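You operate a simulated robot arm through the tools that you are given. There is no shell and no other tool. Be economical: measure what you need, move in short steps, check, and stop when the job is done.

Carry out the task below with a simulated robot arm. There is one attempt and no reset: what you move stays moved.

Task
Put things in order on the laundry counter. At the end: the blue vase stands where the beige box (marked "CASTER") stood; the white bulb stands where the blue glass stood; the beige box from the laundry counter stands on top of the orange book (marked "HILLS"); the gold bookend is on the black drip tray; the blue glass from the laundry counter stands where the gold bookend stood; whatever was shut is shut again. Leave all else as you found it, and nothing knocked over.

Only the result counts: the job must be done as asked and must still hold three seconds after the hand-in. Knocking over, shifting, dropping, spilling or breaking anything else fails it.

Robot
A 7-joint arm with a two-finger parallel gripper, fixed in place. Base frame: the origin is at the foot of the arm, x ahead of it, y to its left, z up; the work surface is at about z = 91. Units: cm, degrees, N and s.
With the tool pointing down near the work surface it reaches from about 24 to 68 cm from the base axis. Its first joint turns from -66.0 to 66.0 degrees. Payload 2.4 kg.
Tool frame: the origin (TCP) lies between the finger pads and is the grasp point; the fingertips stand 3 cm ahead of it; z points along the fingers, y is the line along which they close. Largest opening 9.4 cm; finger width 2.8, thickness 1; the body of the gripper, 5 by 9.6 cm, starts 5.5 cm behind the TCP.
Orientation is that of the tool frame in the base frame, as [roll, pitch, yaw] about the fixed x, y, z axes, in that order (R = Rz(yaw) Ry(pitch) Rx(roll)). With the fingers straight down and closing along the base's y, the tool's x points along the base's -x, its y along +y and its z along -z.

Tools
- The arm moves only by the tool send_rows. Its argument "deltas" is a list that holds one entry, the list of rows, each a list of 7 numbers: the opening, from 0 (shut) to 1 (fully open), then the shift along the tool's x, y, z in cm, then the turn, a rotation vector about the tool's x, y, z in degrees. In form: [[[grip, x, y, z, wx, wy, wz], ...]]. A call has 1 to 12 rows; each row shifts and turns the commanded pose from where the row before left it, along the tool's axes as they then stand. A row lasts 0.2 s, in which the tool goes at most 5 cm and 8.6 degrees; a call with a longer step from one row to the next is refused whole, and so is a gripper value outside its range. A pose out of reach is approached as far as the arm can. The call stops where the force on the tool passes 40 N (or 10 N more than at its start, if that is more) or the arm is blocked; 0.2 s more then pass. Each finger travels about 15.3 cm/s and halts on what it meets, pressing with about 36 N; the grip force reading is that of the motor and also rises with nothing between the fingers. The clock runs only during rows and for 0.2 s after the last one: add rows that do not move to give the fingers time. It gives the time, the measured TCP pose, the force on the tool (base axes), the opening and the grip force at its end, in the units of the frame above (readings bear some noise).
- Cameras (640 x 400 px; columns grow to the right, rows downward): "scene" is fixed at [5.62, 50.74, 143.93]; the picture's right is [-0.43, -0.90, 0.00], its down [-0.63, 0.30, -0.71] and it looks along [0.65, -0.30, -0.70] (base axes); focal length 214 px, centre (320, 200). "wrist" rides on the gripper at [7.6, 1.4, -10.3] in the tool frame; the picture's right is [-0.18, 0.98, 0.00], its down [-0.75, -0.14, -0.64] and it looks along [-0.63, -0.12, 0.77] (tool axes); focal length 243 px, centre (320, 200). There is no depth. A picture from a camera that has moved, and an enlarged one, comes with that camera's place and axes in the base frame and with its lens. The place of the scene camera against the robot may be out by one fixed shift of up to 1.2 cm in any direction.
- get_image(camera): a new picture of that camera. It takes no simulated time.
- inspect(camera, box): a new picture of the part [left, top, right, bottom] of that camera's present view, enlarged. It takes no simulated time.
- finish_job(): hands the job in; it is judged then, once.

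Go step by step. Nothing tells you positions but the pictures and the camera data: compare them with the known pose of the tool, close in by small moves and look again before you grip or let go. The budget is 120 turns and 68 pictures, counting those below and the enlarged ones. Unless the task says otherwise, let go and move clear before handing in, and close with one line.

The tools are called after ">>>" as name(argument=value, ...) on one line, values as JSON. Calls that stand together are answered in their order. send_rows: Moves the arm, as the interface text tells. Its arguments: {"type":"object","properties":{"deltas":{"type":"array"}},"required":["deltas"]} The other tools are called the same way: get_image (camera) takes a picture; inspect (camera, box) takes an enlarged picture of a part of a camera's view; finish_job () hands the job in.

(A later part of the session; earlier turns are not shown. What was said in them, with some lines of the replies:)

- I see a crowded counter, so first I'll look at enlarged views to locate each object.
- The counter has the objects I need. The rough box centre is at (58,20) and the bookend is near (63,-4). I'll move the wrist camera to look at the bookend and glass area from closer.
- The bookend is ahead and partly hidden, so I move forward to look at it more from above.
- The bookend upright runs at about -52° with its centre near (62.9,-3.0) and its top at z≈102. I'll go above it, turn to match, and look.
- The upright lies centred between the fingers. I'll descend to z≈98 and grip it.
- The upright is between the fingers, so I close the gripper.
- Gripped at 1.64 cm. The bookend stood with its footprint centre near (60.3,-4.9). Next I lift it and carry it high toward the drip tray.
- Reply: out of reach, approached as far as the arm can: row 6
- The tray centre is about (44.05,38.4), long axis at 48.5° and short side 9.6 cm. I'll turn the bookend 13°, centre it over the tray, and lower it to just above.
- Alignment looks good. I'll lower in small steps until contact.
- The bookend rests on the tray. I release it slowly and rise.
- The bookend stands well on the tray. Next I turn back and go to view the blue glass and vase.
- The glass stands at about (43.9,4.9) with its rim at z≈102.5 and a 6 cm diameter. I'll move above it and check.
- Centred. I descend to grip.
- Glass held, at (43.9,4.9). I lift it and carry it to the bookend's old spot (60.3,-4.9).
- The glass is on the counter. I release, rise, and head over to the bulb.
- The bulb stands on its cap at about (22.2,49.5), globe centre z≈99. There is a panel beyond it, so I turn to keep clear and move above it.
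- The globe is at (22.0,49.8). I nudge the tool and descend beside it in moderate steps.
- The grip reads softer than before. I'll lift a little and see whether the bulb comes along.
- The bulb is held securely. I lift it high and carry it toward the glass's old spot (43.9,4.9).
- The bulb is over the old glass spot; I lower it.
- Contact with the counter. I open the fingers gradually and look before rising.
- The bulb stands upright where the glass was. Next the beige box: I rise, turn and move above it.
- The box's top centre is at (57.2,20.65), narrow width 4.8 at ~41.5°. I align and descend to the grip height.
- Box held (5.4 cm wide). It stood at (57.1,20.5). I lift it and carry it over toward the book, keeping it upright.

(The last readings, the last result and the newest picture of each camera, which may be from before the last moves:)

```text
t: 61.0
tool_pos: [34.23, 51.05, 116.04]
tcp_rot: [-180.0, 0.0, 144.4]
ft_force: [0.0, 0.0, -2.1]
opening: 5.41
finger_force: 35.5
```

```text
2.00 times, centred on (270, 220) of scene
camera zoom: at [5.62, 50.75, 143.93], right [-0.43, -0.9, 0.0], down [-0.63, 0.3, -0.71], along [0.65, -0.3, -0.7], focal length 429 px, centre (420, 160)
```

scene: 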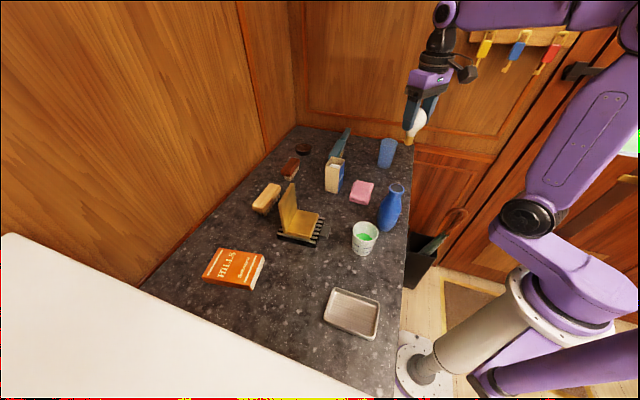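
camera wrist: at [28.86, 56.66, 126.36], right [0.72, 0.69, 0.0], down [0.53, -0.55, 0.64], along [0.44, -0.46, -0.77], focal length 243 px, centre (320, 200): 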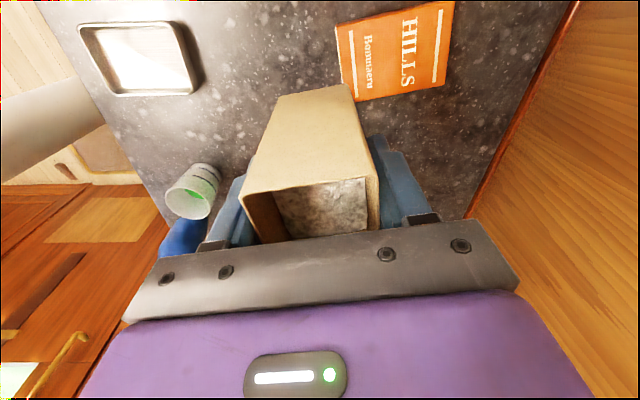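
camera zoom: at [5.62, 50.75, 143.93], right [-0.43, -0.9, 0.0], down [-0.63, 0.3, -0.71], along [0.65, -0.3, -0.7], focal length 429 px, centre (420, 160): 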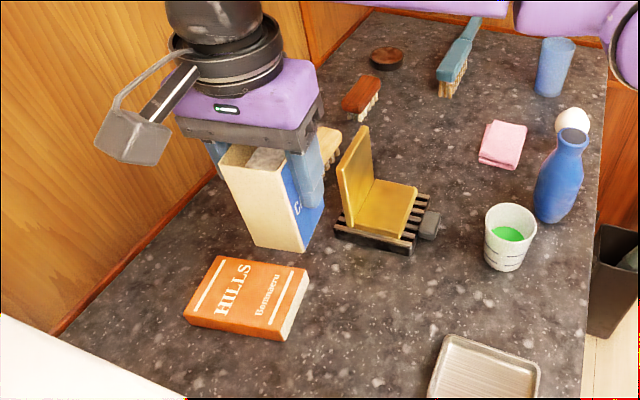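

The book's near short edge is around (35.4,54.1) and the book's centre near (38.8,58.8), close to the reach limit. I lower to just above book height and extend outward, seeing how far the arm gets.

>>> send_rows(deltas=[[[0.4, 0, 0, 3, 0, 0, 0], [0.4, 0, 0, 3, 0, 0, 0], [0.4, 0, 0, 3, 0, 0, 0], [0.4, 0, 0, 3.2, 0, 0, 0], [0.4, 0.26, 1.5, 0, 0, 0, 0], [0.4, 0.26, 1.5, 0, 0, 0, 0], [0.4, 0.25, 1.5, 0, 0, 0, 0], [0.4, 0, 1.5, 0, 0, 0, 0], [0.4, 0, 0, 0, 0, 0, 0]]])

>>> get_image(camera="wrist")

>>> inspect(camera="scene", box=[170, 170, 330, 300])

```text
t: 63.0
tool_pos: [37.3, 56.38, 103.67]
tcp_rot: [180.0, 0.0, 144.5]
ft_force: [0.4, 0.8, -2.2]
opening: 5.42
finger_force: 35.9
```

```text
31 pictures are left
camera wrist: at [31.89, 61.95, 114.06], right [0.72, 0.69, 0.0], down [0.53, -0.55, 0.64], along [0.44, -0.46, -0.77], focal length 243 px, centre (320, 200)
```

wrist: 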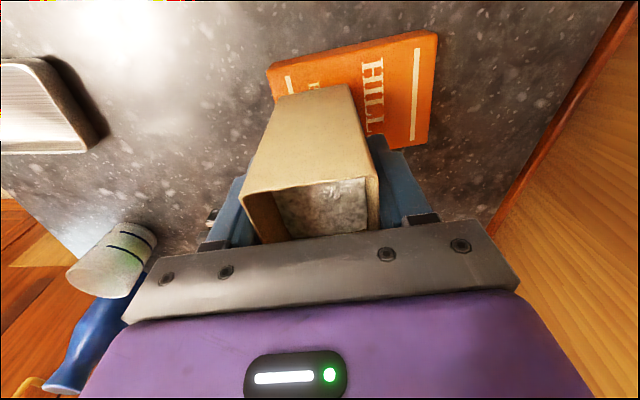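

```text
3.08 times, centred on (250, 235) of scene
camera zoom: at [5.63, 50.75, 143.93], right [-0.43, -0.9, 0.0], down [-0.63, 0.3, -0.71], along [0.65, -0.3, -0.7], focal length 660 px, centre (535, 92)
```

zoom: 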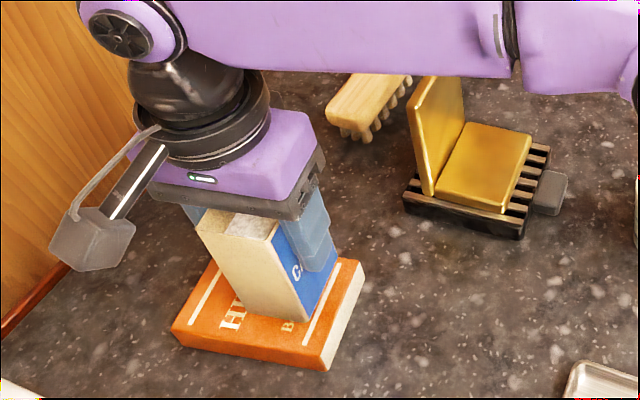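

It reached (37.3,56.4): the box's footprint lies on the book. I lower it gently until contact.

>>> send_rows(deltas=[[[0.4, 0, 0.3, 0.8, 0, 0, 0], [0.4, 0, 0, 0.5, 0, 0, 0], [0.4, 0, 0, 0.4, 0, 0, 0], [0.4, 0, 0, 0.3, 0, 0, 0], [0.4, 0, 0, 0.2, 0, 0, 0], [0.4, 0, 0, 0, 0, 0, 0]]])

```text
t: 64.4
tool_pos: [37.43, 56.55, 101.45]
tcp_rot: [180.0, 0.0, 144.5]
ft_force: [0.0, 0.1, -2.0]
opening: 5.43
finger_force: 36.1
```

>>> send_rows(deltas=[[[0.4, 0, 0, 0.25, 0, 0, 0], [0.4, 0, 0, 0.25, 0, 0, 0], [0.4, 0, 0, 0, 0, 0, 0]]])

>>> inspect(camera="scene", box=[190, 200, 290, 300])

```text
t: 65.2
tool_pos: [37.49, 56.59, 101.36]
tcp_rot: [179.6, 0.0, 144.4]
ft_force: [-5.3, -7.3, 32.7]
opening: 5.41
finger_force: 36.3
```

```text
4.00 times, centred on (240, 250) of scene
camera zoom: at [5.57, 50.66, 143.96], right [-0.43, -0.9, 0.0], down [-0.63, 0.3, -0.71], along [0.65, -0.3, -0.7], focal length 858 px, centre (640, 0)
```

zoom: 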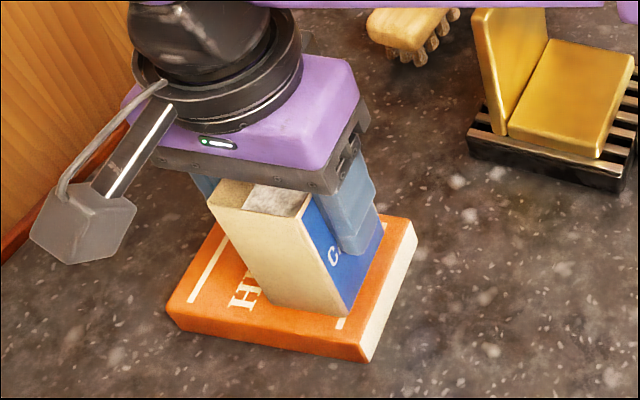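

Firm contact; I relieve the pressure and open the fingers.

>>> send_rows(deltas=[[[0.4, 0, 0, -0.3, 0, 0, 0], [0.4, 0, 0, -0.1, 0, 0, 0], [0.65, 0, 0, 0, 0, 0, 0], [0.8, 0, 0, 0, 0, 0, 0], [0.9, 0, 0, 0, 0, 0, 0], [0.9, 0, 0, 0, 0, 0, 0]]])

>>> get_image(camera="wrist")

```text
t: 66.6
tool_pos: [37.38, 56.57, 101.51]
tcp_rot: [-180.0, 0.0, 144.6]
ft_force: [0.4, -0.1, 0.2]
opening: 8.44
finger_force: 0.0
```

```text
28 pictures are left
camera wrist: at [32.02, 62.22, 111.8], right [0.72, 0.69, 0.0], down [0.53, -0.55, 0.64], along [0.44, -0.46, -0.77], focal length 243 px, centre (320, 200)
```

wrist: 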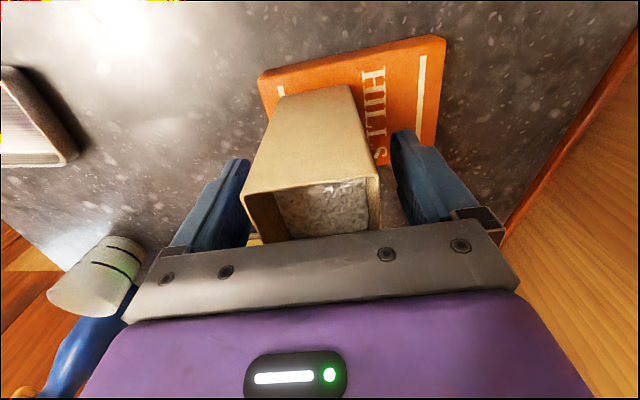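

Box stands on the book. I open fully and rise along a slightly inward path to respect reach.

>>> send_rows(deltas=[[[1, 0, 0, 0, 0, 0, 0], [1, 0, 0, -2, 0, 0, 0], [1, 0, -0.3, -2, 0, 0, 0], [1, 0, -0.4, -2, 0, 0, 0], [1, 0, -0.6, -2, 0, 0, 0], [1, 0, 0, 0, 0, 0, 0]]])

```text
t: 68.0
tool_pos: [36.67, 55.56, 109.35]
tcp_rot: [-180.0, -0.1, 144.5]
ft_force: [0.3, -0.9, 0.8]
opening: 9.4
finger_force: 0.1
```

Clear of the box. Next I go to view the vase, which I estimate near (34.4,14.7).

>>> send_rows(deltas=[[[1, 0, -2, -3, 0, 0, 0], [1, 0, -2, -3, 0, 0, 0], [1, 0, -2, -3, 0, 0, 0], [1, 0, 0, 0, 0, 0, -7.1], [1, 0, 0, 0, 0, 0, -7.1], [1, 0, 0, 0, 0, 0, -7.1], [1, 0, 0, 0, 0, 0, -7.1], [1, 0, 0, 0, 0, 0, -7.1], [1, 0, 0, 0, 0, 0, -7.1], [1, 0, 0, 0, 0, 0, -7.1]]])

>>> send_rows(deltas=[[[1, 1.22, -3.83, -0.4, 0, 0, 0], [1, 1.22, -3.83, -0.4, 0, 0, 0], [1, 1.22, -3.83, -0.4, 0, 0, 0], [1, 1.22, -3.83, -0.4, 0, 0, 0], [1, 1.22, -3.83, -0.4, 0, 0, 0], [1, 1.22, -3.83, -0.4, 0, 0, 0], [1, 1.22, -3.83, -0.4, 0, 0, 0], [1, 1.22, -3.83, -0.4, 0, 0, 0], [1, 1.22, -3.83, -0.4, 0, 0, 0], [1, 0, 0, 0, 0, 0, 0]]])

>>> get_image(camera="wrist")

>>> get_image(camera="scene")

```text
t: 70.2
tool_pos: [33.26, 50.63, 118.39]
tcp_rot: [179.9, -0.1, -165.7]
ft_force: [-1.0, 0.3, -0.4]
opening: 9.39
finger_force: 0.0
```

```text
t: 72.4
tool_pos: [30.96, 14.44, 122.14]
tcp_rot: [180.0, 0.0, -165.9]
ft_force: [0.8, -0.7, 0.0]
opening: 9.42
finger_force: 0.0
```

```text
27 pictures are left
camera wrist: at [23.23, 13.95, 132.42], right [-0.06, 1.0, 0.0], down [0.77, 0.05, 0.64], along [0.64, 0.04, -0.77], focal length 243 px, centre (320, 200)
```

wrist: 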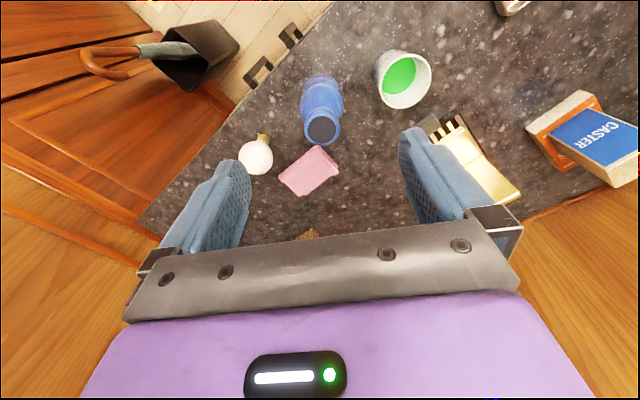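

```text
26 pictures are left
```

scene: 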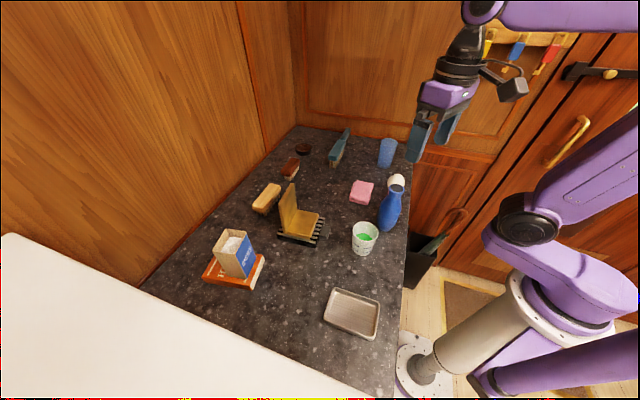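

The vase is at about (33.9,14.65) with its top at z≈108. I move above it and check.

>>> send_rows(deltas=[[[1, -1.45, -0.25, 3, 0, 0, 0], [1, -1.45, -0.26, 3, 0, 0, 0], [1, 0, 0, 2, 0, 0, 0], [1, 0, 0, 0, 0, 0, 0]]])

>>> inspect(camera="wrist", box=[220, 0, 420, 240])

```text
t: 73.4
tool_pos: [33.94, 14.69, 114.05]
tcp_rot: [-180.0, -0.1, -165.8]
ft_force: [0.0, 0.4, 0.5]
opening: 9.41
finger_force: 0.0
```

```text
1.67 times, centred on (320, 120) of wrist
camera zoom: at [26.17, 14.29, 124.38], right [-0.06, 1.0, 0.0], down [0.77, 0.05, 0.64], along [0.64, 0.04, -0.77], focal length 404 px, centre (320, 333)
```

zoom: 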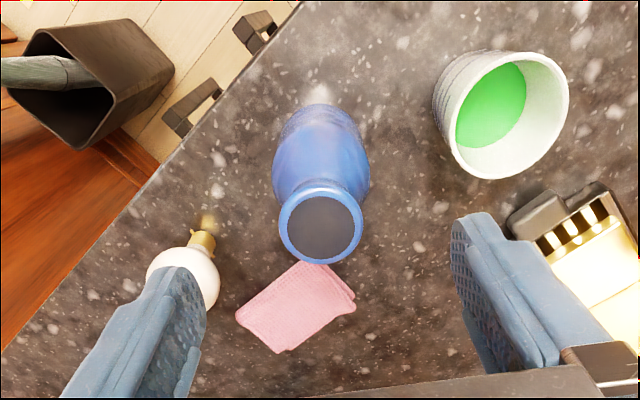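

>>> send_rows(deltas=[[[1, 0, 0, 3, 0, 0, 0], [1, 0, 0, 3, 0, 0, 0], [1, 0, 0, 3, 0, 0, 0], [0.75, 0, 0, 0, 0, 0, 0], [0.55, 0, 0, 0, 0, 0, 0], [0.4, 0, 0, 0, 0, 0, 0], [0.25, 0, 0, 0, 0, 0, 0], [0.25, 0, 0, 0, 0, 0, 0]]])

>>> get_image(camera="wrist")

```text
t: 75.2
tool_pos: [33.85, 14.81, 104.97]
tcp_rot: [-179.9, 0.0, -165.8]
ft_force: [0.7, 0.0, -0.4]
opening: 4.51
finger_force: 36.4
```

```text
24 pictures are left
camera wrist: at [26.15, 14.31, 115.38], right [-0.06, 1.0, 0.0], down [0.77, 0.05, 0.64], along [0.64, 0.04, -0.77], focal length 243 px, centre (320, 200)
```

wrist: 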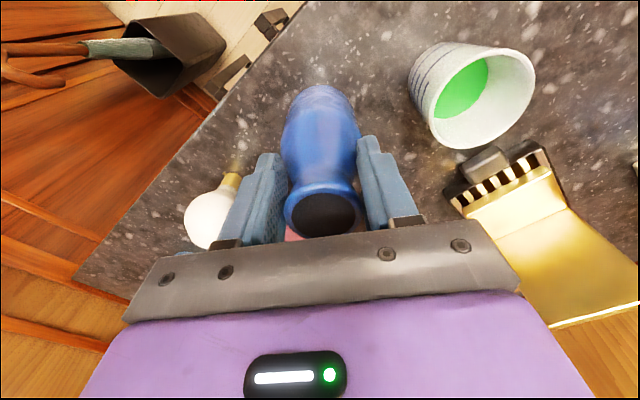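

Vase neck gripped. I lift slightly and check it holds.

>>> send_rows(deltas=[[[0.25, 0, 0, -1, 0, 0, 0], [0.25, 0, 0, -2, 0, 0, 0], [0.25, 0, 0, -2, 0, 0, 0], [0.25, 0, 0, -2, 0, 0, 0], [0.25, 0, 0, 0, 0, 0, 0]]])

>>> inspect(camera="scene", box=[330, 120, 450, 250])

>>> get_image(camera="wrist")

```text
t: 76.4
tool_pos: [33.92, 14.71, 112.07]
tcp_rot: [-180.0, -0.1, -165.8]
ft_force: [-0.2, -0.7, -2.8]
opening: 4.37
finger_force: 35.9
```

```text
3.08 times, centred on (390, 185) of scene
camera zoom: at [5.63, 50.75, 143.93], right [-0.43, -0.9, 0.0], down [-0.63, 0.3, -0.71], along [0.65, -0.3, -0.7], focal length 660 px, centre (105, 246)
```

zoom: 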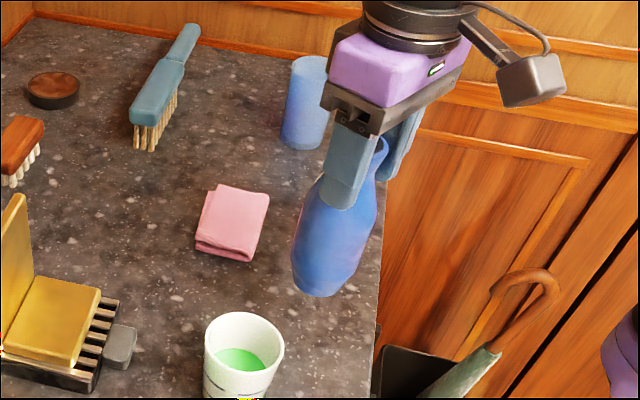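

```text
22 pictures are left
camera wrist: at [26.2, 14.34, 122.47], right [-0.06, 1.0, 0.0], down [0.77, 0.05, 0.64], along [0.64, 0.04, -0.77], focal length 243 px, centre (320, 200)
```

wrist: 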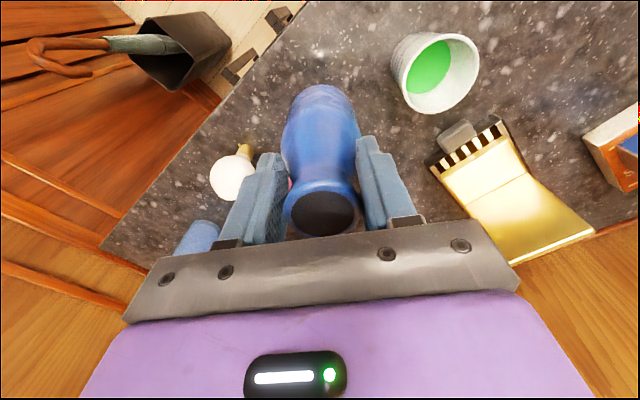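

The vase hangs upright. I carry it to the box's old spot at (57.1,20.5).

>>> send_rows(deltas=[[[0.25, -1.5, 0, 0, 0, 0, 0], [0.25, -3, 0, 0, 0, 0, 0], [0.25, -3, 0, 0, 0, 0, 0], [0.25, -3, 0, 0, 0, 0, 0], [0.25, -3, 0, 0, 0, 0, 0], [0.25, -3, 0, 0, 0, 0, 0], [0.25, -3, 0, 0, 0, 0, 0], [0.25, -3, 0, 0, 0, 0, 0], [0.25, -1.4, 0, 0, 0, 0, 0], [0.25, 0, 0, 2.5, 0, 0, 0], [0.25, 0, 0, 2.5, 0, 0, 0], [0.25, 0, 0, 0.8, 0, 0, 0]]])

>>> inspect(camera="scene", box=[270, 110, 430, 220])

>>> get_image(camera="wrist")

```text
t: 79.0
tool_pos: [57.14, 20.59, 106.25]
tcp_rot: [-179.9, 0.0, -165.8]
ft_force: [-0.3, 0.0, -2.0]
opening: 4.39
finger_force: 36.1
```

```text
3.64 times, centred on (350, 165) of scene
camera zoom: at [5.63, 50.75, 143.93], right [-0.43, -0.9, 0.0], down [-0.63, 0.3, -0.71], along [0.65, -0.3, -0.7], focal length 780 px, centre (211, 327)
```

zoom: 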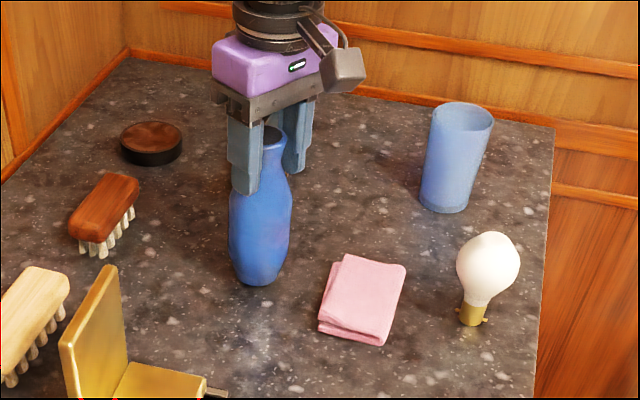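

```text
20 pictures are left
camera wrist: at [49.3, 20.1, 116.57], right [-0.06, 1.0, 0.0], down [0.77, 0.05, 0.64], along [0.64, 0.04, -0.77], focal length 243 px, centre (320, 200)
```

wrist: 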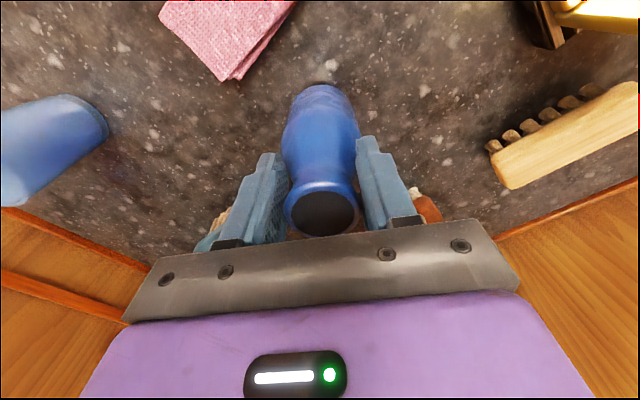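

Everything is lined up over the old box spot. I lower gently to contact.

>>> send_rows(deltas=[[[0.25, 0, 0, 0.6, 0, 0, 0], [0.25, 0, 0, 0.3, 0, 0, 0], [0.25, 0, 0, 0.2, 0, 0, 0], [0.25, 0, 0, 0, 0, 0, 0]]])

```text
t: 80.0
tool_pos: [57.08, 20.62, 105.08]
tcp_rot: [-180.0, 0.1, -165.8]
ft_force: [-1.6, -1.3, 4.0]
opening: 4.4
finger_force: 36.5
```

>>> send_rows(deltas=[[[0.47, 0, 0, 0, 0, 0, 0], [0.55, 0, 0, 0, 0, 0, 0], [0.75, 0, 0, 0, 0, 0, 0], [0.95, 0, 0, 0, 0, 0, 0], [1, 0, 0, 0, 0, 0, 0], [1, 0, 0, -3, 0, 0, 0], [1, 0, 0, -4, 0, 0, 0], [1, 0, 0, -4, 0, 0, 0], [1, 4, 0, -4, 0, 0, 0], [1, 4, 0, 0, 0, 0, 0], [1, 4, 0, 0, 0, 0, 0]]])

>>> get_image(camera="scene")

>>> get_image(camera="wrist")

```text
refused: row 9 steps farther than a row can; nothing moved
```

```text
19 pictures are left
```

scene: 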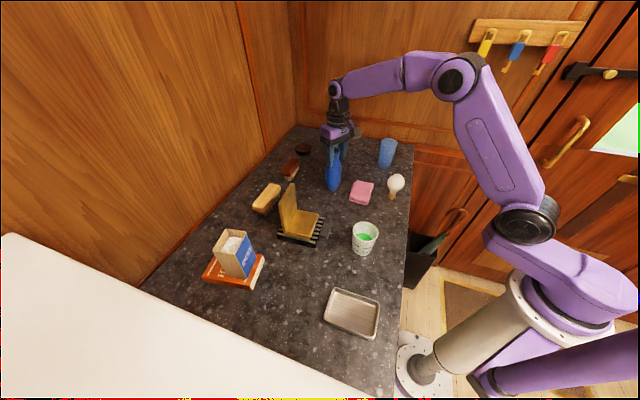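

```text
18 pictures are left
camera wrist: at [49.3, 20.13, 115.54], right [-0.06, 1.0, 0.0], down [0.77, 0.05, 0.64], along [0.64, 0.04, -0.77], focal length 243 px, centre (320, 200)
```

wrist: 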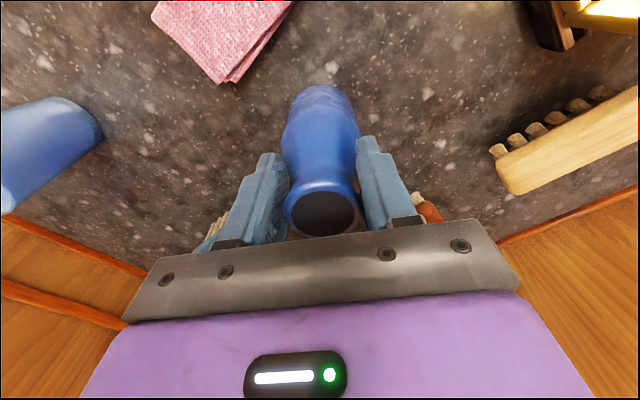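

The call was refused for one over-long step; I send it again with shorter steps.

>>> send_rows(deltas=[[[0.47, 0, 0, 0, 0, 0, 0], [0.55, 0, 0, 0, 0, 0, 0], [0.75, 0, 0, 0, 0, 0, 0], [0.95, 0, 0, 0, 0, 0, 0], [1, 0, 0, 0, 0, 0, 0], [1, 0, 0, -3, 0, 0, 0], [1, 0, 0, -4, 0, 0, 0], [1, 0, 0, -4, 0, 0, 0], [1, 2, 0, -3, 0, 0, 0], [1, 4, 0, 0, 0, 0, 0], [1, 4, 0, 0, 0, 0, 0], [1, 4, 0, 0, 0, 0, 0]]])

>>> get_image(camera="scene")

>>> inspect(camera="scene", box=[190, 120, 430, 300])

>>> get_image(camera="wrist")

```text
t: 82.6
tool_pos: [43.49, 17.21, 119.04]
tcp_rot: [-179.9, 0.0, -165.9]
ft_force: [0.6, -1.1, 0.7]
opening: 9.4
finger_force: 0.0
```

```text
17 pictures are left
```

scene: 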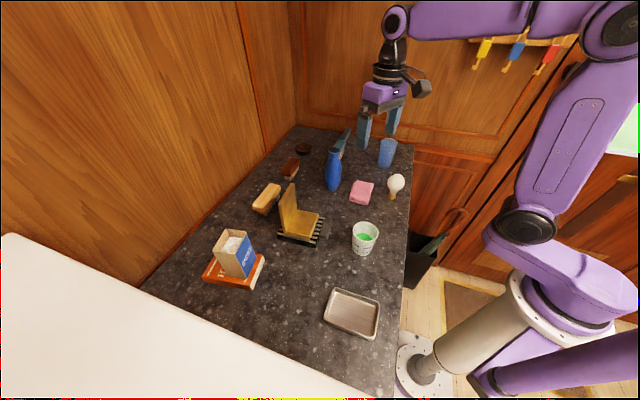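

```text
2.22 times, centred on (310, 210) of scene
camera zoom: at [5.62, 50.75, 143.93], right [-0.43, -0.9, 0.0], down [-0.63, 0.3, -0.71], along [0.65, -0.3, -0.7], focal length 477 px, centre (342, 178)
```

zoom: 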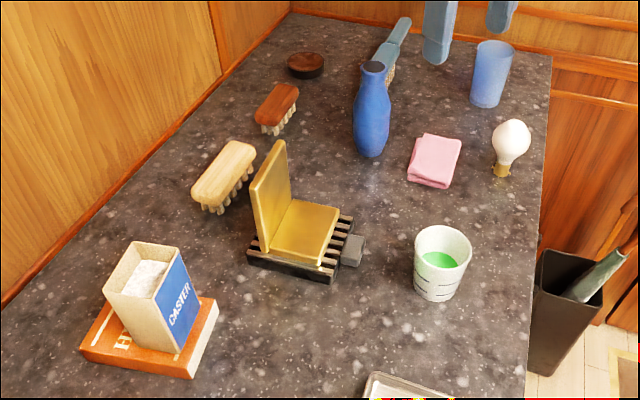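

```text
15 pictures are left
camera wrist: at [35.69, 16.8, 129.45], right [-0.06, 1.0, 0.0], down [0.76, 0.05, 0.64], along [0.64, 0.04, -0.77], focal length 243 px, centre (320, 200)
```

wrist: 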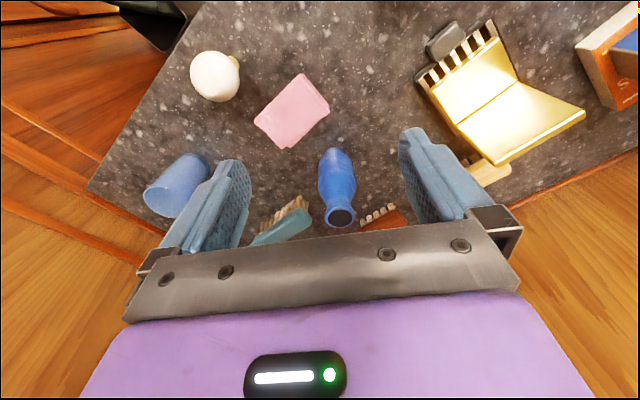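

All five things stand in their places, upright, nothing else has moved, and the arm is clear. I hand the job in.

>>> finish_job()

```text
The job is handed in.
```

The job is handed in: the vase, bulb, box, bookend and glass all stand where you asked. The last pictures showed nothing else moved or knocked over. I opened nothing, so nothing needed shutting.
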